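You operate a simulated robot arm through the tools that you are given. There is no shell and no other tool. Be economical: measure what you need, move in short steps, check, and stop when the job is done.

The job below is to be done with a simulated two-armed robot. You get a single attempt, and the scene is never put back.

## Task
Carry the grey crate to the packing table, lay out the brown sole and brush its dust off.
Fine: flat on the table, dusty side up; the other sole stays in the crate; use the red brush and put it back. What is to be rubbed or washed off counts as gone when no trace of it is left.

The check looks at the end state, three seconds after you hand in, the way a careful person would. Anything else that was tipped, shoved, dropped, spilled or broken makes it a failure.

## Robot
Two 7-joint arms with two-finger parallel grippers on one trunk, on a base that drives. Base frame: it is fixed to the floor where the robot stands at the start and does not move with it; the origin is under the middle of the robot, x ahead of it, y to its left, z up; the surface under the hand at the start is at about z = 76. Readings come in cm, degrees, newtons and seconds.
The left shoulder is at the start at [2, 17, 115.3], the right one opposite. With the tool pointing down near the work surface each hand reaches from about 10 to 66 cm from the robot's upright axis, wherever it stands, measured 20 degrees to its own side. Places, roughly: brush (15x6x5 cm) [40, 30, 80]; inside of the grey crate [60, 0, 80]; packing table [80, -70, 80]. Payload 3.8 kg a hand.
The tool frame of a hand sits at the grasp point between the pads (the TCP): z along the fingers, y along the line on which they close. The tips reach 3 cm beyond it. Largest opening 11 cm; finger width 2, thickness 1; the body of the gripper, 4.8 by 11.2 cm, starts 5.5 cm behind the TCP.
Orientation is that of the tool frame in the base frame, as a unit quaternion [x, y, z, w]. With the fingers straight down and closing along the base's y, the tool's x points along the base's -x, its y along +y and its z along -z.

## Interface
- The arms move only by the tool play_rows. It takes "left_targets", "right_targets" or both (then of equal length, played together; a hand with none holds still); each is a list of rows, each a list of 7 numbers: the opening, from 0 (shut) to 1 (fully open), then the shift along the base's x, y, z in cm, then the turn, a rotation vector about the base's x, y, z in degrees. In form: [[jaw, tx, ty, tz, ax, ay, az], ...]. A call has 1 to 20 rows; each row is the pose to reach, as a shift and turn from the pose commanded when the call began. Rows are played at 5 a second. More than 5 cm and 8.6 degrees between two rows, or a gripper value outside its range, and nothing of the call is played. A pose out of reach is approached as far as the arm can. The call stops where the force on the tool passes 60 N (or 10 N more than at its start, if that is more) or the arm is blocked; 0.2 s more then pass. Each finger travels about 7.2 cm/s and halts on what it meets, pressing with about 32 N; the grip force reading is that of the motor and also rises with nothing between the fingers. The clock runs only during rows and for 0.2 s after the last one: add rows that repeat a pose to give the fingers time. The reply holds the time, the measured pose of the TCP, the force on the tool along the base axes, the opening and the grip force, in the units named above and with some noise, with the torque about the TCP (base axes, N m) and any sound that the robot's microphone picked up, and new pictures: "show" is both (left out), scene, wrist or none (wrist: the cameras of the hands that moved).
- Cameras (640 x 400 px; columns grow to the right, rows downward): "scene" is now at [10.91, -1.47, 130.54]; the picture's right is [-0.17, -0.99, 0.00], its down [-0.56, 0.09, -0.82] and it looks along [0.81, -0.14, -0.57] (base axes); focal length 214 px, centre (320, 200). "left" rides on the left gripper at [7.3, -1.7, -10.3] in its tool frame; the picture's right is [0.23, 0.97, 0.00], its down [-0.76, 0.18, -0.62] and it looks along [-0.61, 0.14, 0.78] (tool axes); focal length 222 px, centre (320, 200). "right" rides on the right gripper at [7.2, 1.7, -10.3] in its tool frame; the picture's right is [-0.23, 0.97, 0.00], its down [-0.76, -0.18, -0.62] and it looks along [-0.61, -0.14, 0.78] (tool axes); focal length 222 px, centre (320, 200). There is no depth. A picture from a camera that has moved, and an enlarged one, comes with that camera's place and axes in the base frame and with its lens.
- raise_lower(by): slides the trunk up (or, below 0, down) by that many cm; the arms and the scene camera ride with it, the base frame stays. It gives what a move gives, with no picture.
- drive_base(legs): drives the robot by 1 to 6 legs, each [ahead, turn to the left] in cm and degrees, along the robot's own axes; the way and the turn of a leg run together, so that a leg with both is an arc; at most 150 cm and 180 degrees a leg. The arms and the cameras ride along, it lands a little off, and it stops where it bumps. It gives what a move gives, and a new picture of the scene camera.
- turn_head(pan, tilt): turns the head with the scene camera to pan (to the left, within 80 degrees either way) and tilt (down, from -29 to 69), counted from straight ahead of the robot. It gives what a move gives, and a new picture of the scene camera.
- close_up(camera, box): a new picture of the part [left, top, right, bottom] of that camera's present view, enlarged. The clock stands still meanwhile.
- sign_off(): hands the job in; it is judged then, once.

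Go step by step. Nothing tells you exact positions but the pictures and the camera data: compare them with the known pose of the tool, close in by small moves and look again before you grip or let go. The budget is 120 turns and 260 pictures, counting those below and the enlarged ones. Unless the task says otherwise, let go and move clear before handing in, and close with one line.

The tools are called after "Request:" as a command line: name --argument value ..., lists and objects as JSON in quotes. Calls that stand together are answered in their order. play_rows: Moves the arms, as the interface text tells. Its arguments: {"type":"object","properties":{"left_targets":{"type":"array","items":{"type":"array","items":{"type":"number"}}},"right_targets":{"type":"array","items":{"type":"array","items":{"type":"number"}}},"show":{"type":"string","enum":["both","scene","wrist","none"]}},"required":[]} The other tools are called the same way: raise_lower (by) slides the trunk up or down; drive_base (legs) drives the base; turn_head (pan, tilt) turns the head that bears the scene camera; close_up (camera, box) takes an enlarged picture of a part of a camera's view; sign_off () hands the job in.

At the start:

```text
time: 0.0
left_position: [44.93, 15.23, 114.73]
left_ee_rot: [0.0, 1.0, 0.0, 0.0]
left_wrist_force: [0.2, -0.3, -0.8]
left_wrist_torque: [0.02, 0.02, -0.02]
left_grip_width: 10.99
left_finger_force: 0.0
right_position: [50.29, -22.21, 107.94]
right_ee_rot: [0.001, 1.0, 0.0, 0.001]
right_wrist_force: [0.6, -0.2, 0.0]
right_wrist_torque: [-0.01, 0.0, 0.04]
right_grip_width: 10.99
right_finger_force: 0.1
trunk travel left (down, up): [-25.0, 32.0]
robot x, y, heading: [0.03, 0.22, 0.2]
head pan, tilt: [-9.6, 34.7]
```

scene: 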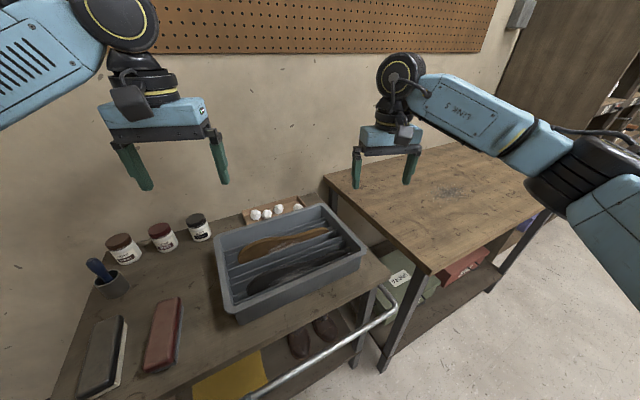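
right: 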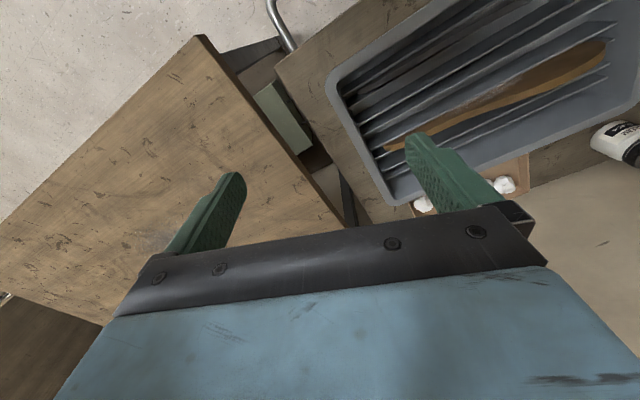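
left: 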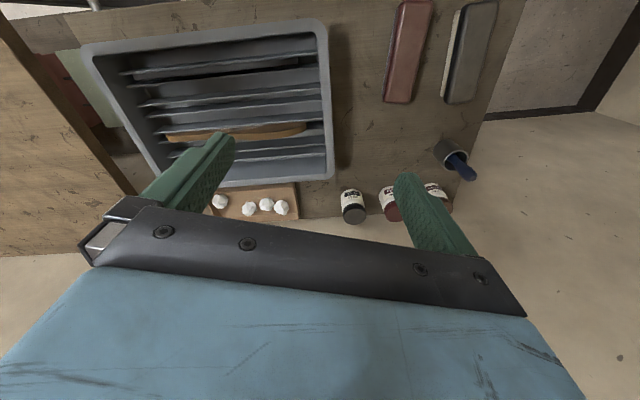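

I see the grey crate with two soles standing in its slots, the red brush to its left and the packing table to the right. I take closer looks at these first.

Request:
close_up --camera "scene" --box '[190, 180, 400, 330]'

Request:
close_up --camera "left" --box '[70, 0, 350, 220]'

Request:
close_up --camera "scene" --box '[60, 200, 240, 400]'

Request:
turn_head --pan -40 --tilt 35

```text
2.67 times, centred on (295, 255) of scene
camera zoom: at [10.91, -1.47, 130.54], right [-0.17, -0.99, 0.0], down [-0.56, 0.09, -0.82], along [0.81, -0.14, -0.57], focal length 572 px, centre (387, 53)
```

zoom: 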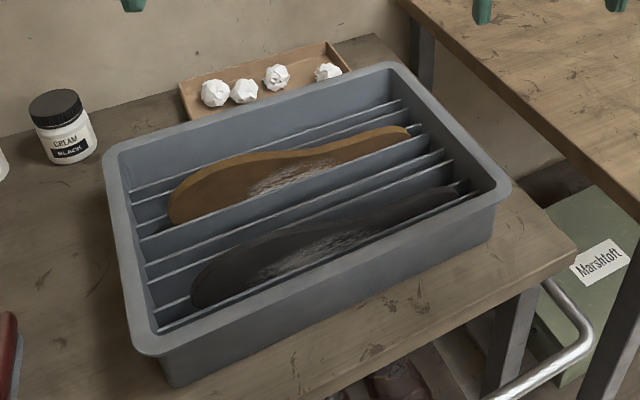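

```text
1.82 times, centred on (210, 110) of left
camera zoom: at [37.7, 13.47, 125.18], right [-0.23, 0.97, 0.0], down [0.76, 0.18, 0.62], along [0.61, 0.14, -0.78], focal length 404 px, centre (520, 364)
```

zoom: 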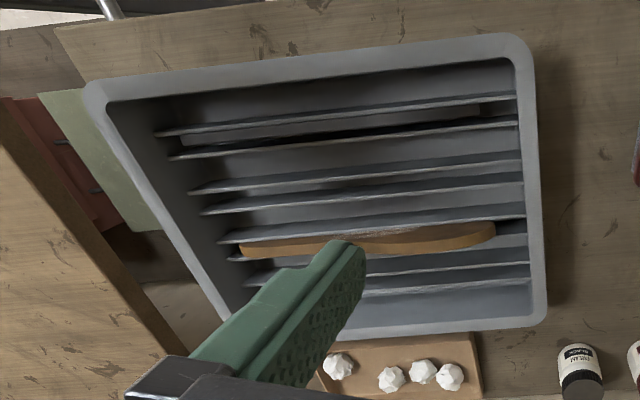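

```text
2.00 times, centred on (150, 300) of scene
camera zoom: at [10.91, -1.47, 130.54], right [-0.17, -0.99, 0.0], down [-0.56, 0.09, -0.82], along [0.81, -0.14, -0.57], focal length 429 px, centre (660, 0)
```

zoom: 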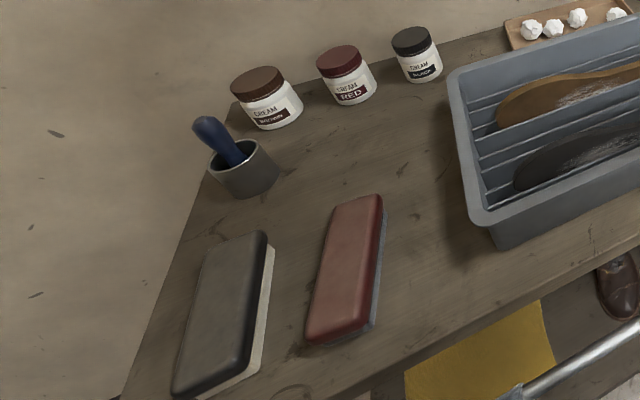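

```text
time: 0.9
left_position: [45.07, 15.16, 114.69]
left_ee_rot: [0.0, 1.0, 0.0, 0.0]
left_wrist_force: [0.5, -0.3, 0.2]
left_wrist_torque: [-0.01, 0.0, 0.0]
left_grip_width: 11.02
left_finger_force: 0.2
right_position: [50.17, -22.31, 108.01]
right_ee_rot: [0.0, 1.0, 0.001, 0.001]
right_wrist_force: [0.9, -0.1, -0.4]
right_wrist_torque: [-0.01, 0.02, 0.02]
right_grip_width: 10.99
right_finger_force: 0.0
trunk travel left (down, up): [-25.0, 32.0]
robot x, y, heading: [-0.28, -0.03, -0.1]
head pan, tilt: [-40.0, 35.0]
camera scene: at [8.96, -5.65, 130.5], right [-0.64, -0.77, 0.0], down [-0.44, 0.37, -0.82], along [0.63, -0.53, -0.57], focal length 214 px, centre (320, 200)
```

scene: 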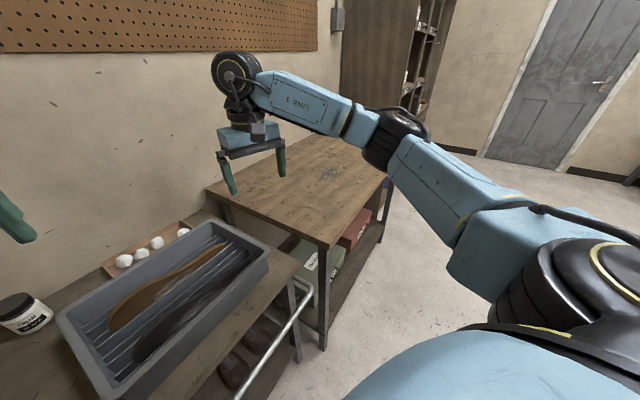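

The crate, trolley and table all look turned about 18.6° relative to me; the crate centre is near (54, 0), rim about z 86. I drive round to stand squarely in front of the crate.

Request:
drive_base --legs '[[-15, 0], [0, -71.4], [22, 0], [0, 90], [12, 0]]'

Request:
turn_head --pan 0 --tilt 50

```text
time: 11.4
left_position: [40.27, 11.82, 114.64]
left_ee_rot: [-0.168, 0.986, -0.001, 0.0]
left_wrist_force: [-1.1, 0.0, -0.8]
left_wrist_torque: [-0.01, 0.01, -0.03]
left_grip_width: 11.01
left_finger_force: 0.1
right_position: [57.68, -21.86, 107.93]
right_ee_rot: [-0.167, 0.986, 0.0, -0.002]
right_wrist_force: [-0.3, -0.8, -0.3]
right_wrist_torque: [-0.04, 0.01, 0.01]
right_grip_width: 11.0
right_finger_force: 0.1
trunk travel left (down, up): [-25.0, 32.0]
robot x, y, heading: [2.84, -17.81, 19.4]
head pan, tilt: [-40.0, 35.0]
camera scene: at [13.16, -19.76, 130.49], right [-0.35, -0.94, 0.0], down [-0.54, 0.2, -0.82], along [0.77, -0.29, -0.57], focal length 214 px, centre (320, 200)
```

scene: 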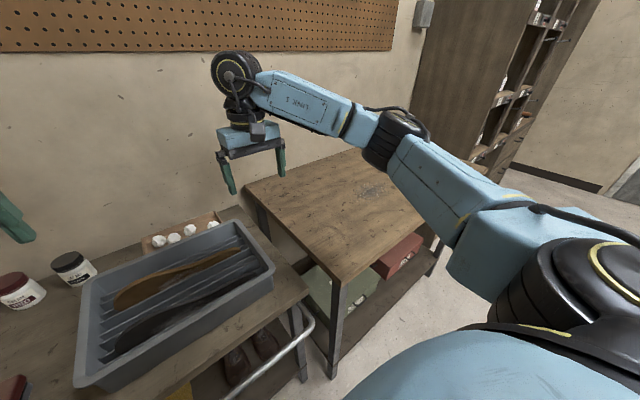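

```text
time: 12.5
left_position: [40.24, 11.84, 114.71]
left_ee_rot: [-0.169, 0.986, 0.0, 0.0]
left_wrist_force: [-0.3, -1.1, 0.3]
left_wrist_torque: [-0.02, -0.03, 0.01]
left_grip_width: 10.99
left_finger_force: 0.0
right_position: [57.63, -21.8, 107.88]
right_ee_rot: [-0.166, 0.986, 0.0, 0.001]
right_wrist_force: [0.5, -0.3, -0.8]
right_wrist_torque: [0.03, 0.02, 0.0]
right_grip_width: 10.99
right_finger_force: 0.2
trunk travel left (down, up): [-25.0, 32.0]
robot x, y, heading: [2.88, -17.15, 19.2]
head pan, tilt: [0.0, 50.0]
camera scene: at [12.08, -14.15, 128.33], right [0.33, -0.94, 0.0], down [-0.72, -0.25, -0.64], along [0.61, 0.21, -0.77], focal length 214 px, centre (320, 200)
```

scene: 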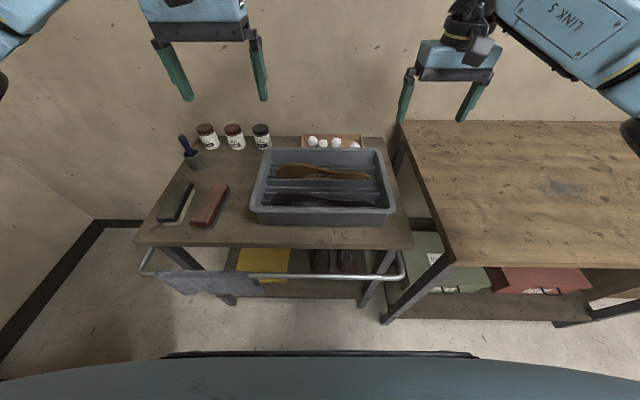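

The view is now square to the crate. I bring both open hands above the middles of its end walls and look.

Request:
play_rows --left_targets '[[1, 2, 1, -3.7, 0, 0, 0], [1, 4, 2, -7.4, 0, 0, 0], [1, 6, 3, -11, 0, 0, 0], [1, 7.9, 4, -14.7, 0, 0, 0]]' --right_targets '[[1, 0.5, 1.3, -2, 0, 0, 0], [1, 0.9, 2.6, -4, 0, 0, 0], [1, 1.4, 4, -6, 0, 0, 0], [1, 1.8, 5.3, -8, 0, 0, 0]]'

```text
time: 13.5
left_position: [48.12, 15.93, 99.9]
left_ee_rot: [-0.168, 0.986, 0.0, 0.0]
left_wrist_force: [-0.2, -0.2, 0.5]
left_wrist_torque: [0.03, 0.02, 0.0]
left_grip_width: 10.96
left_finger_force: 0.1
right_position: [59.32, -16.75, 99.77]
right_ee_rot: [-0.168, 0.986, 0.0, -0.001]
right_wrist_force: [-0.2, -0.6, 0.4]
right_wrist_torque: [0.03, 0.01, 0.0]
right_grip_width: 10.97
right_finger_force: 0.0
trunk travel left (down, up): [-25.0, 32.0]
robot x, y, heading: [2.57, -17.12, 18.8]
head pan, tilt: [0.0, 50.0]
camera scene: at [12.13, -14.11, 128.32], right [0.33, -0.94, 0.0], down [-0.72, -0.25, -0.64], along [0.61, 0.21, -0.77], focal length 214 px, centre (320, 200)
camera right: at [51.9, -17.55, 110.43], right [-0.11, 0.99, 0.0], down [0.78, 0.08, 0.62], along [0.62, 0.07, -0.78], focal length 222 px, centre (320, 200)
camera left: at [41.8, 11.95, 110.37], right [-0.54, 0.84, 0.0], down [0.66, 0.42, 0.62], along [0.53, 0.33, -0.78], focal length 222 px, centre (320, 200)
```

scene: 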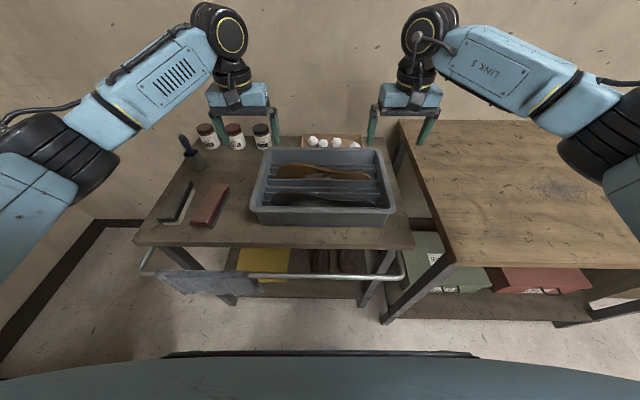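
right: 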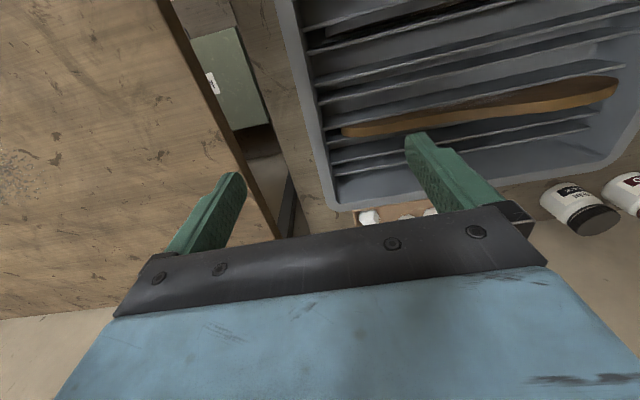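
left: 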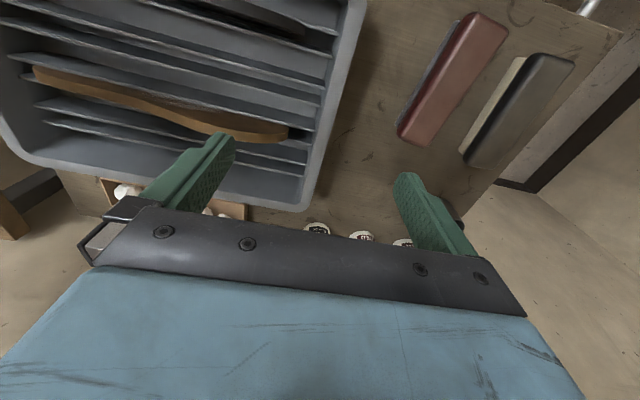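

Both hands are nearly over the end walls. I zoom in on the dividers so the inner fingers can be kept clear of them.

Request:
close_up --camera "left" --box '[200, 0, 400, 220]'

Request:
close_up --camera "right" --box '[260, 0, 460, 220]'

Request:
close_up --camera "scene" --box '[240, 135, 410, 235]'

```text
1.82 times, centred on (300, 110) of left
camera zoom: at [41.8, 11.95, 110.37], right [-0.54, 0.84, 0.0], down [0.66, 0.42, 0.62], along [0.53, 0.33, -0.78], focal length 404 px, centre (356, 364)
```

zoom: 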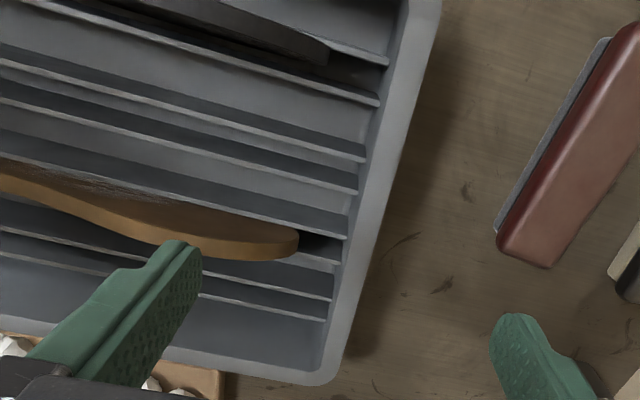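

```text
1.82 times, centred on (360, 110) of right
camera zoom: at [51.9, -17.55, 110.43], right [-0.11, 0.99, 0.0], down [0.78, 0.08, 0.62], along [0.62, 0.07, -0.78], focal length 404 px, centre (247, 364)
```

zoom: 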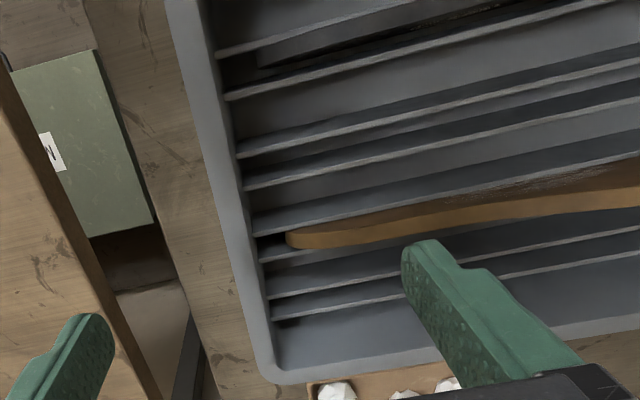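

```text
3.76 times, centred on (325, 185) of scene
camera zoom: at [12.13, -14.11, 128.32], right [0.33, -0.94, 0.0], down [-0.72, -0.25, -0.64], along [0.61, 0.21, -0.77], focal length 807 px, centre (301, 256)
```

zoom: 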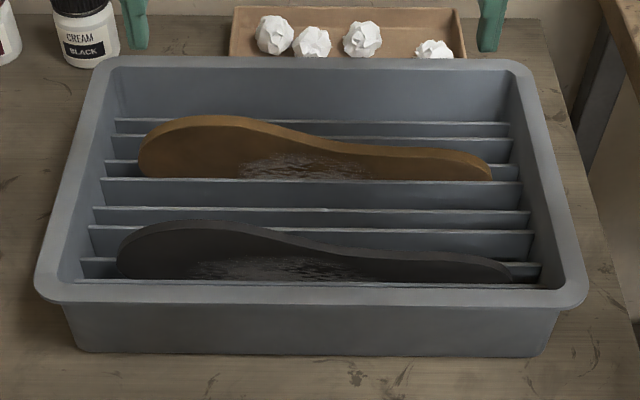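

The divider tops sit near z 81, about 4 cm below the rim, in four narrow slots. I centre both hands over the walls, opposite a gap between slots, and descend to just above the rim.

Request:
play_rows --left_targets '[[1, 1.12, 1.03, 0, 0, 0, 0], [1, 1.12, 1.03, -4, 0, 0, 0], [1, 1.12, 1.03, -8, 0, 0, 0], [1, 1.12, 1.03, -11, 0, 0, 0]]' --right_targets '[[1, 1.72, -0.67, 0, 0, 0, 0], [1, 1.72, -0.67, -4, 0, 0, 0], [1, 1.72, -0.67, -8, 0, 0, 0], [1, 1.72, -0.67, -11, 0, 0, 0]]'

```text
time: 14.5
left_position: [49.18, 16.78, 88.79]
left_ee_rot: [-0.168, 0.986, 0.0, -0.001]
left_wrist_force: [-0.3, 0.7, -0.3]
left_wrist_torque: [-0.02, 0.0, -0.01]
left_grip_width: 10.98
left_finger_force: 0.1
right_position: [61.15, -17.29, 88.92]
right_ee_rot: [-0.167, 0.986, 0.0, 0.0]
right_wrist_force: [0.0, -0.4, 0.8]
right_wrist_torque: [-0.01, -0.01, -0.01]
right_grip_width: 11.01
right_finger_force: 0.0
trunk travel left (down, up): [-25.0, 32.0]
robot x, y, heading: [2.88, -17.22, 19.3]
head pan, tilt: [0.0, 50.0]
camera scene: at [12.1, -14.12, 128.32], right [0.33, -0.94, 0.0], down [-0.72, -0.25, -0.64], along [0.61, 0.21, -0.77], focal length 214 px, centre (320, 200)
camera right: at [53.74, -18.22, 99.42], right [-0.11, 0.99, 0.0], down [0.78, 0.08, 0.62], along [0.62, 0.07, -0.78], focal length 222 px, centre (320, 200)
camera left: at [42.82, 12.83, 99.39], right [-0.54, 0.84, 0.0], down [0.66, 0.42, 0.62], along [0.53, 0.33, -0.78], focal length 222 px, centre (320, 200)
```

scene: 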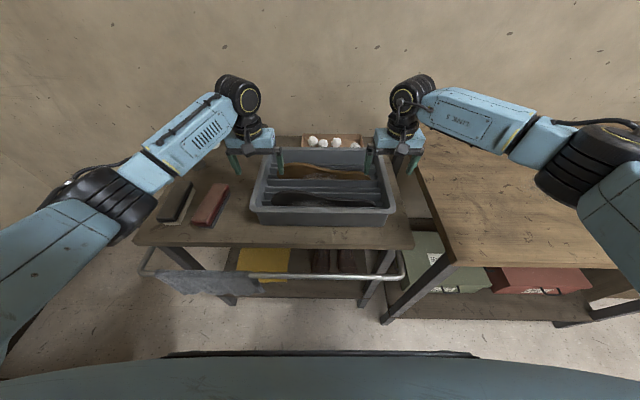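
right: 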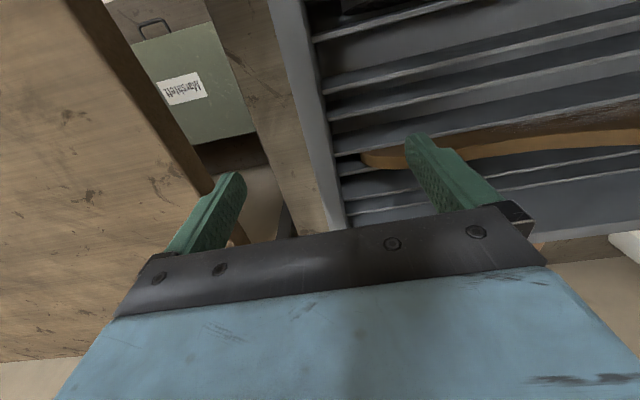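
left: 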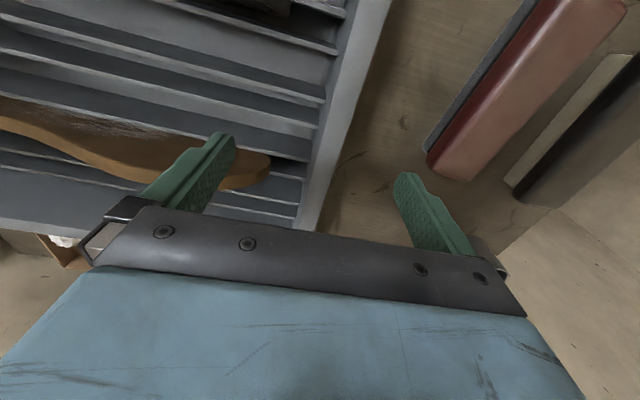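

Both walls sit centred between the fingers and the inner fingers line up with the gap. I lower 3 cm and close on the rims.

Request:
play_rows --left_targets '[[1, -0.1, 0.3, -1.5, 0, 0, 0], [1, -0.1, 0.3, -3.2, 0, 0, 0], [1, -0.1, 0.3, -3.2, 0, 0, 0]]' --right_targets '[[1, 0, 0, -1.6, 0, 0, 0], [1, 0, 0, -3.3, 0, 0, 0], [1, 0, 0, -3.3, 0, 0, 0]]' --show "wrist"

```text
time: 15.3
left_position: [49.13, 17.13, 85.77]
left_ee_rot: [-0.167, 0.986, 0.0, 0.0]
left_wrist_force: [0.0, 0.4, -0.6]
left_wrist_torque: [0.01, -0.02, 0.02]
left_grip_width: 10.98
left_finger_force: 0.0
right_position: [60.99, -17.23, 85.65]
right_ee_rot: [-0.166, 0.986, -0.001, 0.0]
right_wrist_force: [-0.1, -0.3, 0.8]
right_wrist_torque: [0.01, -0.03, -0.03]
right_grip_width: 11.02
right_finger_force: 0.0
trunk travel left (down, up): [-25.0, 32.0]
robot x, y, heading: [2.84, -17.38, 18.9]
head pan, tilt: [0.0, 50.0]
camera right: at [53.63, -18.1, 96.13], right [-0.11, 0.99, 0.0], down [0.78, 0.08, 0.62], along [0.62, 0.07, -0.78], focal length 222 px, centre (320, 200)
camera left: at [42.76, 13.08, 96.25], right [-0.54, 0.84, 0.0], down [0.66, 0.42, 0.62], along [0.53, 0.33, -0.78], focal length 222 px, centre (320, 200)
```

right: 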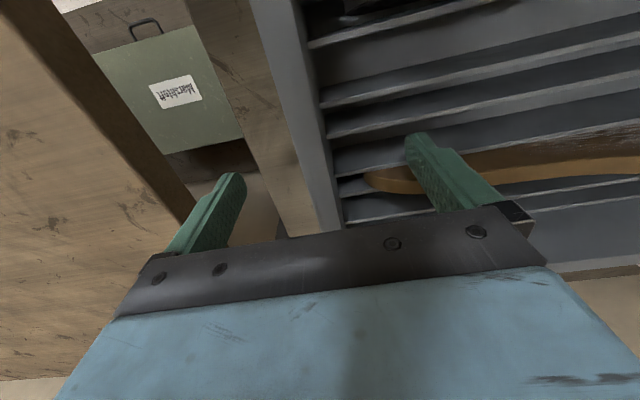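
left: 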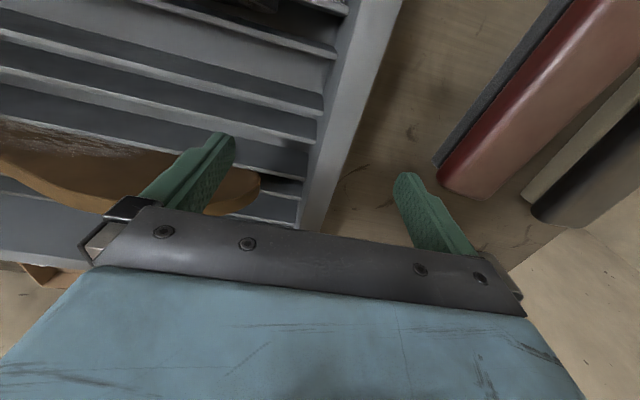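

No contact and both rims are between the fingers. I close both hands.

Request:
play_rows --left_targets '[[0.5, 0, 0, 0, 0, 0, 0], [0, 0, 0, 0, 0, 0, 0], [0, 0, 0, 0, 0, 0, 0], [0, 0, 0, 0, 0, 0, 0], [0, 0, 0, 0, 0, 0, 0], [0, 0, 0, 0, 0, 0, 0]]' --right_targets '[[0.5, 0, 0, 0, 0, 0, 0], [0, 0, 0, 0, 0, 0, 0], [0, 0, 0, 0, 0, 0, 0], [0, 0, 0, 0, 0, 0, 0], [0, 0, 0, 0, 0, 0, 0], [0, 0, 0, 0, 0, 0, 0]]' --show "both"

```text
time: 16.7
left_position: [49.14, 17.38, 85.89]
left_ee_rot: [-0.168, 0.986, 0.002, 0.0]
left_wrist_force: [-8.9, 19.3, 2.3]
left_wrist_torque: [0.19, 0.06, -0.69]
left_grip_width: 1.6
left_finger_force: 31.9
right_position: [61.11, -17.47, 85.72]
right_ee_rot: [-0.165, 0.986, -0.001, 0.0]
right_wrist_force: [7.6, -15.9, 0.9]
right_wrist_torque: [-0.19, 0.34, -0.52]
right_grip_width: 1.57
right_finger_force: 32.0
trunk travel left (down, up): [-25.0, 32.0]
robot x, y, heading: [3.04, -17.21, 19.0]
head pan, tilt: [0.0, 50.0]
camera scene: at [12.04, -14.11, 128.33], right [0.33, -0.94, 0.0], down [-0.72, -0.25, -0.64], along [0.61, 0.21, -0.77], focal length 214 px, centre (320, 200)
camera right: at [53.71, -18.23, 96.14], right [-0.1, 0.99, 0.0], down [0.78, 0.08, 0.62], along [0.62, 0.06, -0.78], focal length 222 px, centre (320, 200)
camera left: at [42.7, 13.25, 96.25], right [-0.54, 0.84, 0.0], down [0.66, 0.42, 0.62], along [0.52, 0.34, -0.78], focal length 222 px, centre (320, 200)
```

scene: 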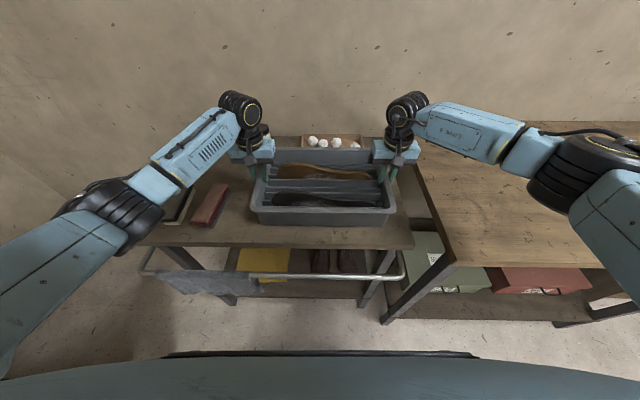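
right: 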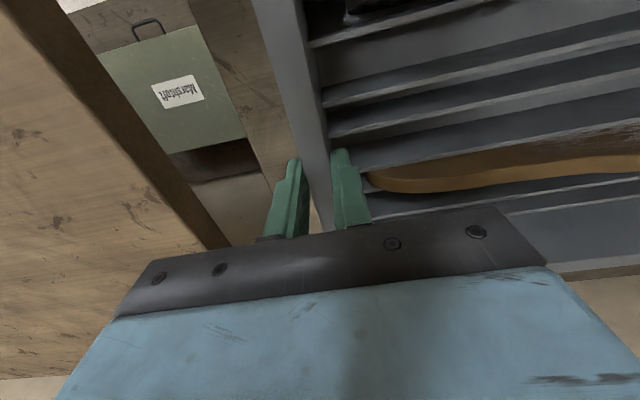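
left: 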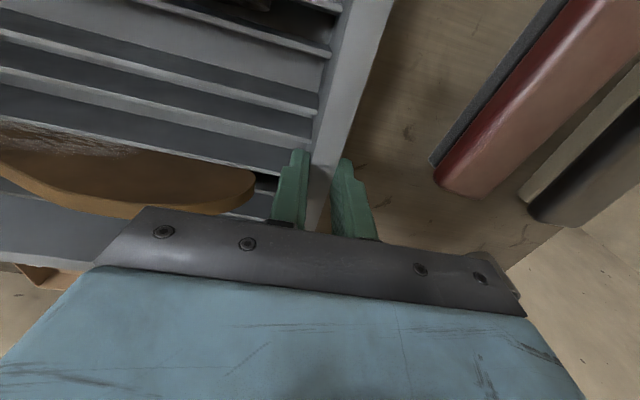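

Both grippers hold about 1.6 cm of rim. I lift with the trunk, first a little to check.

Request:
raise_lower --by 3

Request:
close_up --camera "scene" --box '[220, 120, 420, 245]'

```text
time: 17.4
left_position: [49.17, 17.27, 88.78]
left_ee_rot: [-0.169, 0.986, 0.002, -0.001]
left_wrist_force: [-11.3, 22.0, -4.6]
left_wrist_torque: [0.29, -0.01, -0.67]
left_grip_width: 1.58
left_finger_force: 32.3
right_position: [61.26, -17.56, 88.53]
right_ee_rot: [-0.165, 0.986, -0.002, 0.0]
right_wrist_force: [10.7, -22.5, -3.5]
right_wrist_torque: [-0.23, -0.02, -0.4]
right_grip_width: 1.56
right_finger_force: 32.8
trunk travel left (down, up): [-28.0, 29.0]
robot x, y, heading: [2.88, -17.41, 19.3]
head pan, tilt: [0.0, 50.0]
```

```text
3.20 times, centred on (320, 182) of scene
camera zoom: at [12.17, -14.12, 131.31], right [0.33, -0.94, 0.0], down [-0.72, -0.25, -0.64], along [0.61, 0.21, -0.77], focal length 686 px, centre (320, 256)
```

zoom: 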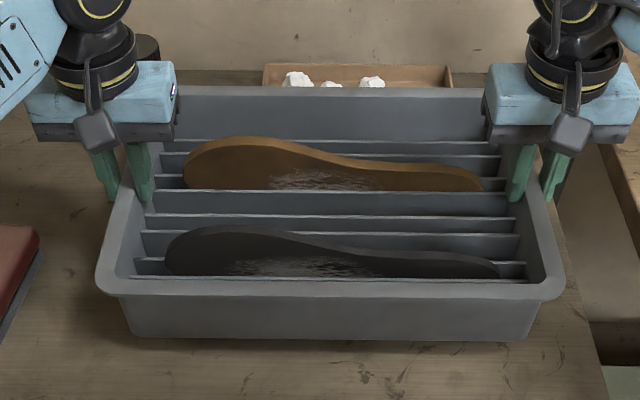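

The crate hangs level and weighs little. I raise it further and look at the table on the right.

Request:
raise_lower --by 14

Request:
turn_head --pan -55 --tilt 40

```text
time: 19.1
left_position: [49.07, 17.39, 102.68]
left_ee_rot: [-0.168, 0.986, 0.002, -0.001]
left_wrist_force: [-11.5, 22.4, -5.0]
left_wrist_torque: [0.18, 0.08, -0.61]
left_grip_width: 1.59
left_finger_force: 32.0
right_position: [61.23, -17.42, 102.51]
right_ee_rot: [-0.165, 0.986, -0.002, 0.0]
right_wrist_force: [11.1, -21.5, -4.7]
right_wrist_torque: [-0.17, -0.1, -0.47]
right_grip_width: 1.57
right_finger_force: 32.1
trunk travel left (down, up): [-42.0, 15.0]
robot x, y, heading: [3.08, -17.41, 19.1]
head pan, tilt: [0.0, 50.0]
```

```text
time: 20.4
left_position: [49.08, 17.21, 102.85]
left_ee_rot: [-0.169, 0.986, 0.001, 0.0]
left_wrist_force: [-10.6, 22.1, -4.3]
left_wrist_torque: [0.23, 0.11, -0.61]
left_grip_width: 1.59
left_finger_force: 31.9
right_position: [61.22, -17.41, 102.69]
right_ee_rot: [-0.165, 0.986, -0.002, 0.001]
right_wrist_force: [10.7, -22.2, -4.1]
right_wrist_torque: [-0.19, -0.16, -0.42]
right_grip_width: 1.55
right_finger_force: 31.9
trunk travel left (down, up): [-42.0, 15.0]
robot x, y, heading: [2.25, -17.52, 19.3]
head pan, tilt: [-55.0, 40.0]
camera scene: at [11.78, -21.62, 146.74], right [-0.58, -0.81, 0.0], down [-0.52, 0.38, -0.77], along [0.62, -0.45, -0.64], focal length 214 px, centre (320, 200)
```

scene: 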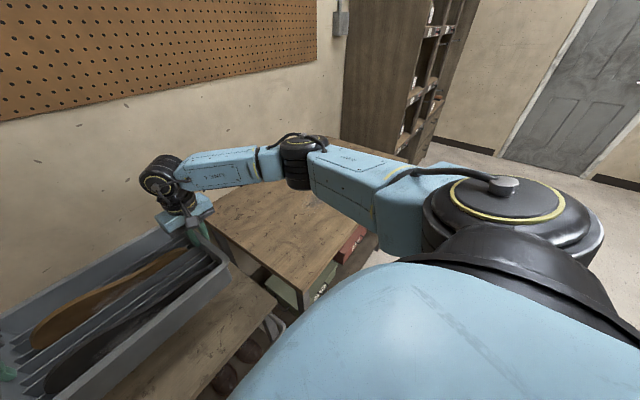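

The table is wide, with its right end hidden by the arm. I drive sideways around to stand in front of it, keeping the crate high.

Request:
drive_base --legs '[[-16, 0], [0, -90], [85, 0], [0, 90]]'

Request:
turn_head --pan 0 --tilt 50

```text
time: 33.4
left_position: [63.63, -67.73, 102.78]
left_ee_rot: [-0.162, 0.987, 0.002, 0.0]
left_wrist_force: [-9.6, 22.3, -4.3]
left_wrist_torque: [0.29, 0.13, -0.65]
left_grip_width: 1.63
left_finger_force: 32.2
right_position: [75.4, -102.46, 102.54]
right_ee_rot: [-0.159, 0.987, -0.002, 0.001]
right_wrist_force: [10.0, -22.4, -3.8]
right_wrist_torque: [-0.15, -0.15, -0.43]
right_grip_width: 1.61
right_finger_force: 31.6
trunk travel left (down, up): [-42.0, 15.0]
robot x, y, heading: [16.76, -101.72, 18.7]
head pan, tilt: [-55.0, 40.0]
camera scene: at [25.78, -106.11, 146.74], right [-0.59, -0.8, 0.0], down [-0.52, 0.38, -0.77], along [0.62, -0.46, -0.64], focal length 214 px, centre (320, 200)
```

scene: 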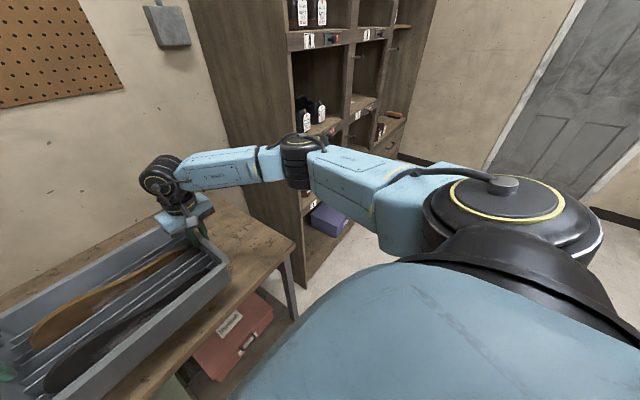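

```text
time: 34.6
left_position: [63.62, -67.76, 102.75]
left_ee_rot: [-0.162, 0.987, 0.002, -0.002]
left_wrist_force: [-3.8, 0.8, -3.3]
left_wrist_torque: [-0.14, 0.02, -0.69]
left_grip_width: 1.59
left_finger_force: 31.4
right_position: [75.31, -102.56, 102.54]
right_ee_rot: [-0.159, 0.987, -0.002, 0.002]
right_wrist_force: [3.4, 0.5, -3.0]
right_wrist_torque: [0.16, -0.02, -0.49]
right_grip_width: 1.59
right_finger_force: 32.2
trunk travel left (down, up): [-42.0, 15.0]
robot x, y, heading: [16.55, -102.36, 18.3]
head pan, tilt: [0.0, 50.0]
camera scene: at [26.26, -98.64, 145.32], right [0.32, -0.95, 0.0], down [-0.73, -0.24, -0.64], along [0.61, 0.2, -0.77], focal length 214 px, centre (320, 200)
```

scene: 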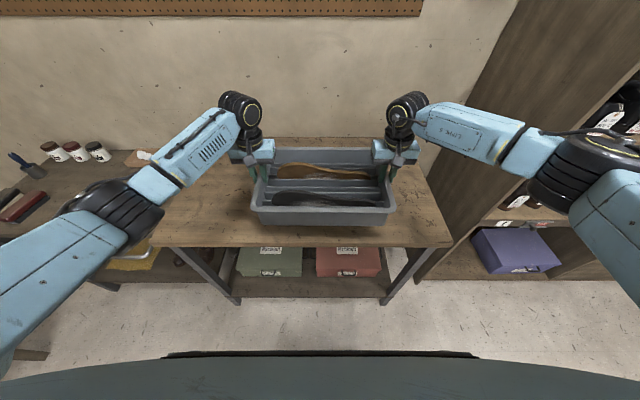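

I'm in front of the table (about 105 cm wide). I drive closer and lower the crate most of the way.

Request:
drive_base --legs '[[12, 0]]'

Request:
raise_lower --by -10

Request:
turn_head --pan 0 --tilt 45

```text
time: 35.9
left_position: [75.18, -63.81, 102.65]
left_ee_rot: [-0.163, 0.987, 0.002, -0.001]
left_wrist_force: [-2.9, -0.1, -4.1]
left_wrist_torque: [-0.19, 0.32, -0.65]
left_grip_width: 1.6
left_finger_force: 31.7
right_position: [86.79, -98.6, 102.59]
right_ee_rot: [-0.159, 0.987, -0.002, -0.001]
right_wrist_force: [3.8, -0.2, -3.6]
right_wrist_torque: [0.27, -0.25, -0.52]
right_grip_width: 1.57
right_finger_force: 32.0
trunk travel left (down, up): [-42.0, 15.0]
robot x, y, heading: [28.14, -98.32, 18.5]
head pan, tilt: [0.0, 50.0]
camera scene: at [37.8, -94.75, 145.31], right [0.32, -0.95, 0.0], down [-0.73, -0.24, -0.64], along [0.61, 0.2, -0.77], focal length 214 px, centre (320, 200)
```

scene: 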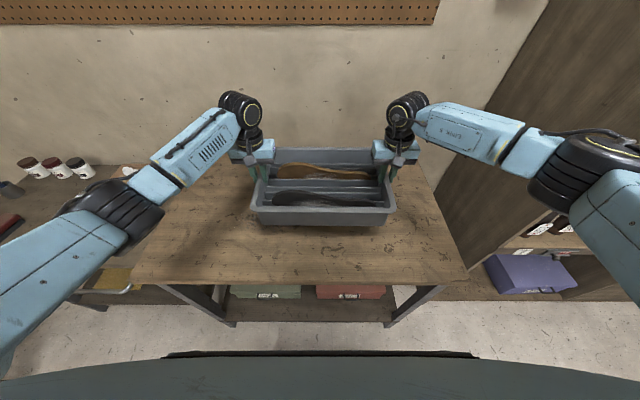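

```text
time: 37.2
left_position: [74.95, -63.8, 93.46]
left_ee_rot: [-0.164, 0.986, 0.002, 0.006]
left_wrist_force: [2.3, 4.4, 29.8]
left_wrist_torque: [-0.25, -0.16, -0.66]
left_grip_width: 1.63
left_finger_force: 31.9
right_position: [86.76, -98.67, 93.25]
right_ee_rot: [-0.158, 0.987, -0.001, 0.007]
right_wrist_force: [6.4, -2.1, 29.8]
right_wrist_torque: [0.31, -0.06, -0.66]
right_grip_width: 1.6
right_finger_force: 32.2
trunk travel left (down, up): [-32.0, 25.0]
robot x, y, heading: [28.25, -97.74, 18.8]
head pan, tilt: [0.0, 50.0]
```

```text
time: 37.9
left_position: [75.01, -63.76, 93.12]
left_ee_rot: [-0.163, 0.987, 0.003, 0.004]
left_wrist_force: [5.0, 5.6, 29.1]
left_wrist_torque: [-0.05, -0.22, -0.64]
left_grip_width: 1.59
left_finger_force: 32.0
right_position: [86.64, -98.8, 92.99]
right_ee_rot: [-0.159, 0.987, 0.001, 0.005]
right_wrist_force: [7.6, -3.0, 30.0]
right_wrist_torque: [0.2, -0.05, -0.35]
right_grip_width: 1.58
right_finger_force: 31.7
trunk travel left (down, up): [-32.0, 25.0]
robot x, y, heading: [28.31, -98.21, 18.6]
head pan, tilt: [0.0, 45.0]
camera scene: at [37.74, -94.79, 136.06], right [0.32, -0.95, 0.0], down [-0.67, -0.22, -0.71], along [0.67, 0.23, -0.71], focal length 214 px, centre (320, 200)
```

scene: 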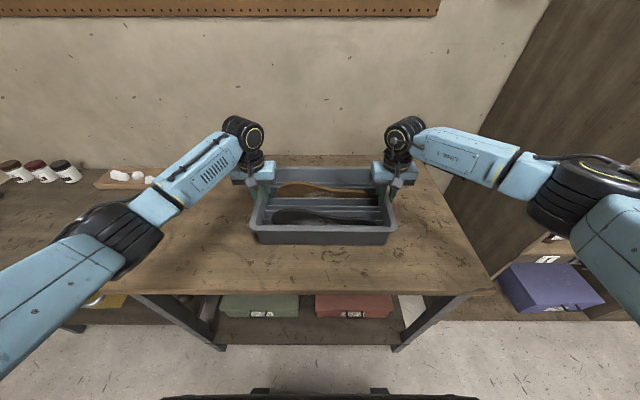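

The crate already rests on the table (table top about z 83, both hands pressed upward 30 N). I ease the pressure, then open.

Request:
raise_lower --by 0.6

Request:
close_up --camera "scene" --box '[220, 140, 420, 265]'

```text
time: 38.4
left_position: [74.89, -63.87, 93.19]
left_ee_rot: [-0.163, 0.987, 0.002, -0.002]
left_wrist_force: [-0.3, 1.9, 5.9]
left_wrist_torque: [0.04, -0.83, -0.56]
left_grip_width: 1.6
left_finger_force: 32.0
right_position: [86.61, -98.67, 93.08]
right_ee_rot: [-0.161, 0.987, -0.003, 0.001]
right_wrist_force: [4.5, -1.2, 3.8]
right_wrist_torque: [0.58, -0.84, -0.36]
right_grip_width: 1.57
right_finger_force: 32.5
trunk travel left (down, up): [-32.6, 24.4]
robot x, y, heading: [28.12, -97.98, 18.5]
head pan, tilt: [0.0, 45.0]
```

```text
3.20 times, centred on (320, 202) of scene
camera zoom: at [38.0, -94.7, 136.59], right [0.32, -0.95, 0.0], down [-0.67, -0.23, -0.71], along [0.67, 0.23, -0.71], focal length 686 px, centre (320, 192)
```

zoom: 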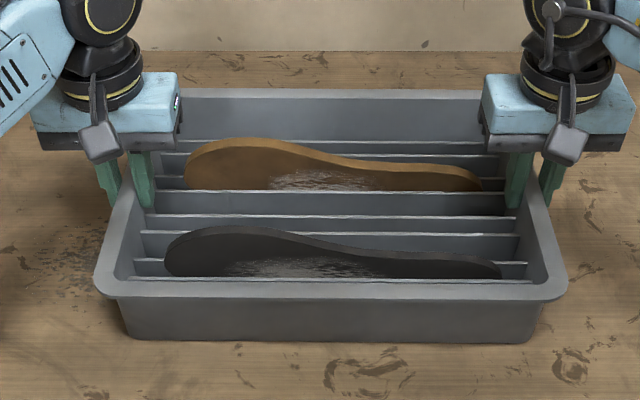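

Pressure is down to a few newtons. I open both hands and lift them clear.

Request:
play_rows --left_targets '[[0.4, 0, 0, 0, 0, 0, 0], [0.4, 0, 0, 0, 0, 0, 0], [0.4, 0, 0, 0, 0, 0, 0], [0.4, 0, 0, 4, 0, 0, 0], [0.4, 0, 0, 8, 0, 0, 0], [0.4, 0, 0, 12, 0, 0, 0]]' --right_targets '[[0.4, 0, 0, 0, 0, 0, 0], [0.4, 0, 0, 0, 0, 0, 0], [0.4, 0, 0, 0, 0, 0, 0], [0.4, 0, 0, 4, 0, 0, 0], [0.4, 0, 0, 8, 0, 0, 0], [0.4, 0, 0, 12, 0, 0, 0]]'

Request:
close_up --camera "scene" --box '[220, 140, 420, 265]'

```text
time: 39.8
left_position: [74.95, -63.68, 105.47]
left_ee_rot: [-0.162, 0.987, 0.002, 0.0]
left_wrist_force: [-0.9, -0.2, -0.2]
left_wrist_torque: [-0.03, -0.04, 0.01]
left_grip_width: 4.39
left_finger_force: 0.0
right_position: [86.5, -98.76, 105.09]
right_ee_rot: [-0.159, 0.987, -0.003, 0.0]
right_wrist_force: [-0.5, 0.2, 0.1]
right_wrist_torque: [0.0, 0.01, 0.03]
right_grip_width: 4.41
right_finger_force: 0.0
trunk travel left (down, up): [-32.6, 24.4]
robot x, y, heading: [28.2, -98.18, 18.8]
head pan, tilt: [0.0, 45.0]
camera scene: at [37.97, -94.66, 136.63], right [0.32, -0.95, 0.0], down [-0.67, -0.23, -0.71], along [0.67, 0.23, -0.71], focal length 214 px, centre (320, 200)
camera right: at [79.13, -99.5, 115.59], right [-0.09, 1.0, 0.0], down [0.78, 0.07, 0.62], along [0.62, 0.05, -0.78], focal length 222 px, centre (320, 200)
camera left: at [68.54, -67.7, 115.8], right [-0.53, 0.85, 0.0], down [0.67, 0.41, 0.62], along [0.53, 0.33, -0.78], focal length 222 px, centre (320, 200)
```

scene: 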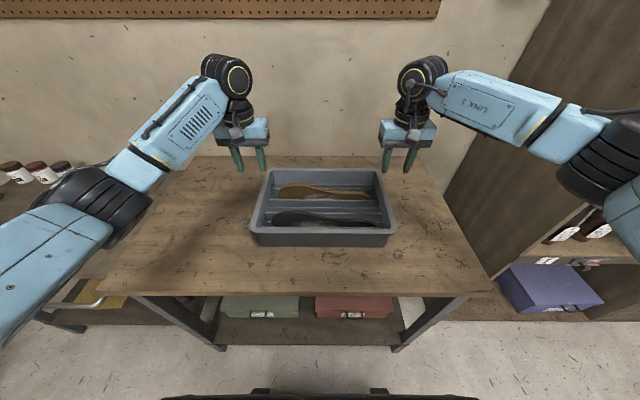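
right: 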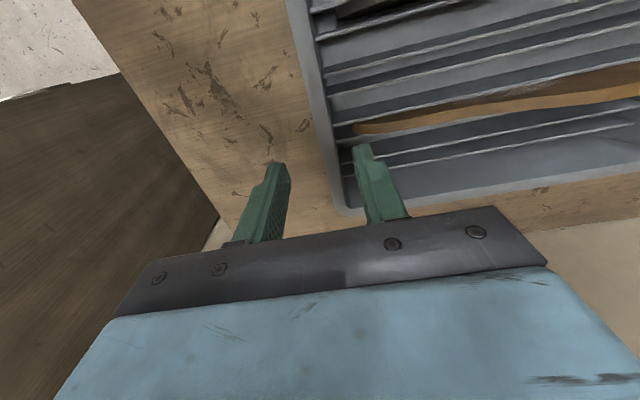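
left: 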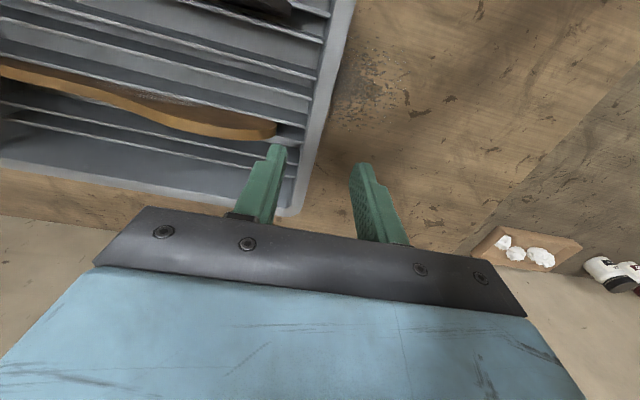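

```text
3.20 times, centred on (320, 202) of scene
camera zoom: at [37.97, -94.66, 136.63], right [0.32, -0.95, 0.0], down [-0.67, -0.23, -0.71], along [0.67, 0.23, -0.71], focal length 686 px, centre (320, 192)
```

zoom: 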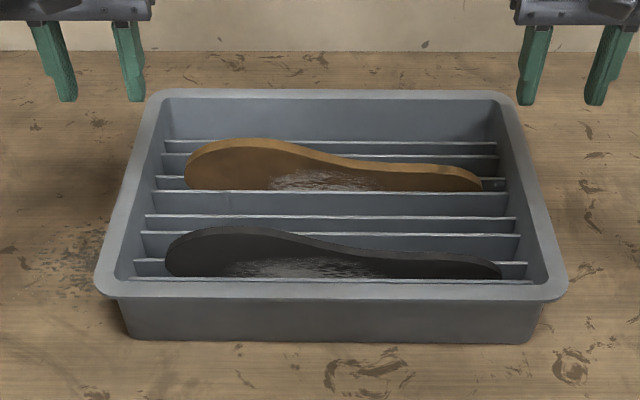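

The crate stands well on the packing table. I bring the left hand over the front part of the brown sole, turned so it closes across the sole's thickness.

Request:
play_rows --left_targets '[[0.4, 0.8, -0.7, 1, 0, 0, -8.2], [0.4, 1.7, -1.4, 2, 0, 0, -16.4], [0.4, 2.5, -2.1, 2, 0, 0, -24.6], [0.4, 3.4, -2.8, 2, 0, 0, -32.8], [0.4, 4.2, -3.5, 2, 0, 0, -41], [0.4, 5, -4.2, 2, 0, 0, -49.2], [0.4, 5.9, -4.9, 2, 0, 0, -57.4], [0.4, 6.7, -5.6, 2, 0, 0, -65.6], [0.4, 7.5, -6.3, 2, 0, 0, -73.8], [0.4, 8.4, -7, 2, 0, 0, -82], [0.4, 9.2, -7.7, 2, 0, 0, -90]]'

Request:
close_up --camera "left" --box '[160, 0, 480, 200]'

```text
time: 42.2
left_position: [84.31, -71.56, 107.47]
left_ee_rot: [0.584, 0.812, 0.002, 0.0]
left_wrist_force: [0.3, -0.4, -0.9]
left_wrist_torque: [0.02, 0.01, 0.0]
left_grip_width: 4.39
left_finger_force: 0.0
right_position: [86.63, -98.86, 104.93]
right_ee_rot: [-0.159, 0.987, -0.002, 0.001]
right_wrist_force: [0.0, -0.5, 0.5]
right_wrist_torque: [0.0, 0.01, -0.03]
right_grip_width: 4.42
right_finger_force: 0.2
trunk travel left (down, up): [-32.6, 24.4]
robot x, y, heading: [28.23, -98.26, 18.8]
head pan, tilt: [0.0, 45.0]
camera scene: at [38.06, -94.72, 136.62], right [0.32, -0.95, 0.0], down [-0.67, -0.22, -0.71], along [0.67, 0.23, -0.71], focal length 214 px, centre (320, 200)
camera left: at [80.22, -65.21, 117.89], right [0.85, 0.53, 0.0], down [0.41, -0.67, 0.62], along [0.33, -0.53, -0.78], focal length 222 px, centre (320, 200)
```

scene: 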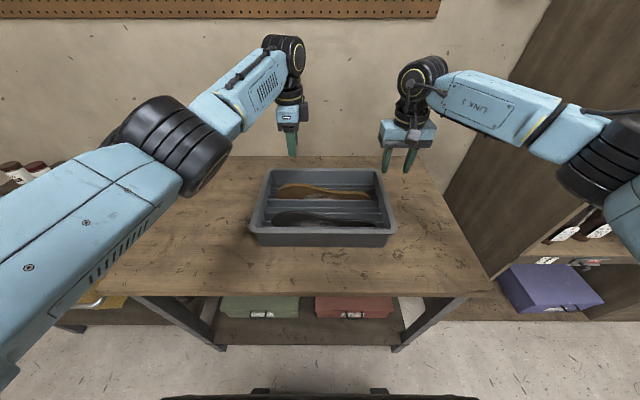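
left: 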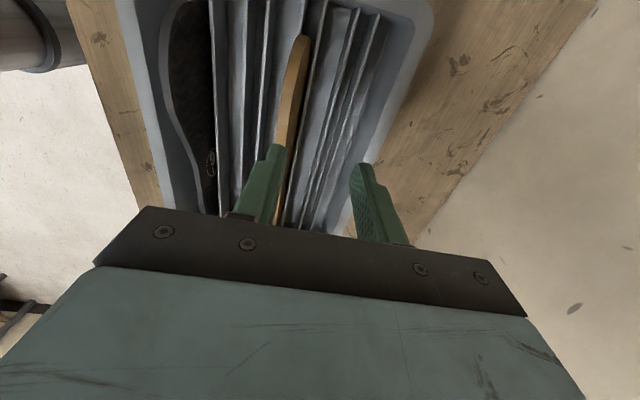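

```text
2.00 times, centred on (320, 100) of left
camera zoom: at [80.22, -65.21, 117.89], right [0.85, 0.53, 0.0], down [0.41, -0.67, 0.62], along [0.33, -0.53, -0.78], focal length 444 px, centre (320, 400)
```

zoom: 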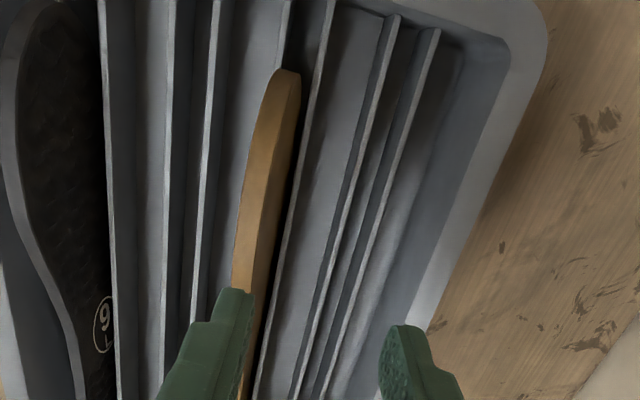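

The sole stands nearly upright at about n=54 (top edge near z 94). I centre the hand over it and lower until the tips are just above.

Request:
play_rows --left_targets '[[0.5, -1.2, -0.5, 0, 0, 0, 0], [0.5, -2.4, -1.1, 0, 0, 0, 0], [0.5, -2.4, -1.1, -4, 0, 0, 0], [0.5, -2.4, -1.1, -8, 0, 0, 0]]'

Request:
close_up --camera "left" --box '[160, 0, 480, 200]'

Request:
close_up --camera "scene" --box '[220, 140, 420, 265]'

```text
time: 43.2
left_position: [81.75, -72.55, 99.27]
left_ee_rot: [0.582, 0.813, 0.002, 0.002]
left_wrist_force: [0.4, -0.6, 0.2]
left_wrist_torque: [-0.01, -0.01, -0.01]
left_grip_width: 5.51
left_finger_force: 0.1
right_position: [86.57, -98.79, 105.11]
right_ee_rot: [-0.158, 0.987, -0.001, 0.001]
right_wrist_force: [0.6, -0.6, -0.1]
right_wrist_torque: [-0.02, 0.0, 0.01]
right_grip_width: 4.4
right_finger_force: 0.0
trunk travel left (down, up): [-32.6, 24.4]
robot x, y, heading: [28.24, -97.72, 18.1]
head pan, tilt: [0.0, 45.0]
camera scene: at [38.06, -94.67, 136.62], right [0.32, -0.95, 0.0], down [-0.67, -0.23, -0.71], along [0.67, 0.23, -0.71], focal length 214 px, centre (320, 200)
camera left: at [77.67, -66.33, 109.76], right [0.85, 0.53, 0.0], down [0.41, -0.67, 0.62], along [0.33, -0.53, -0.78], focal length 222 px, centre (320, 200)
```

scene: 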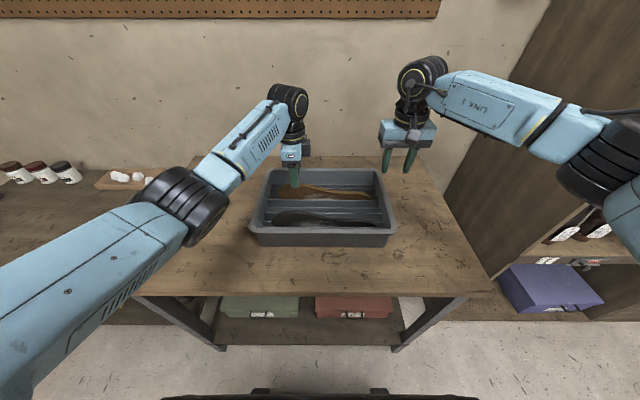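
left: 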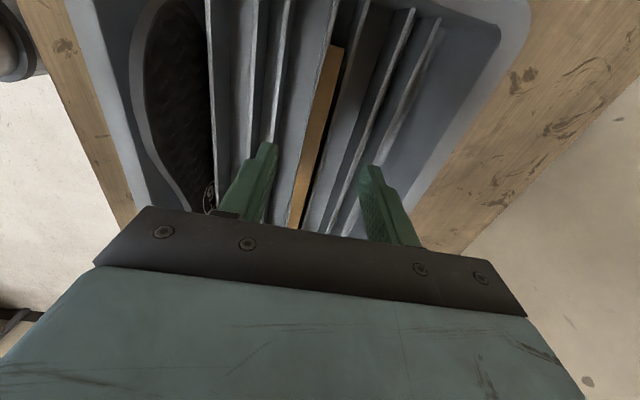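

```text
2.00 times, centred on (320, 100) of left
camera zoom: at [77.67, -66.33, 109.76], right [0.85, 0.53, 0.0], down [0.41, -0.67, 0.62], along [0.33, -0.53, -0.78], focal length 444 px, centre (320, 400)
```

zoom: 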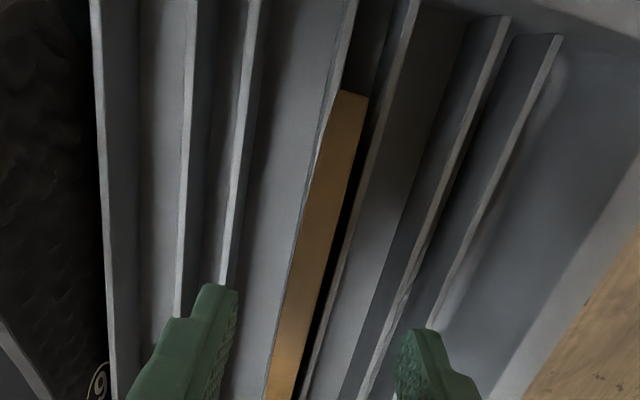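

```text
3.20 times, centred on (320, 202) of scene
camera zoom: at [38.06, -94.67, 136.62], right [0.32, -0.95, 0.0], down [-0.67, -0.23, -0.71], along [0.67, 0.23, -0.71], focal length 686 px, centre (320, 192)
```

zoom: 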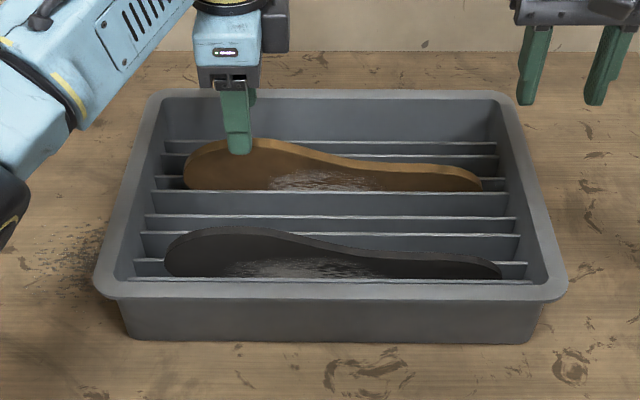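

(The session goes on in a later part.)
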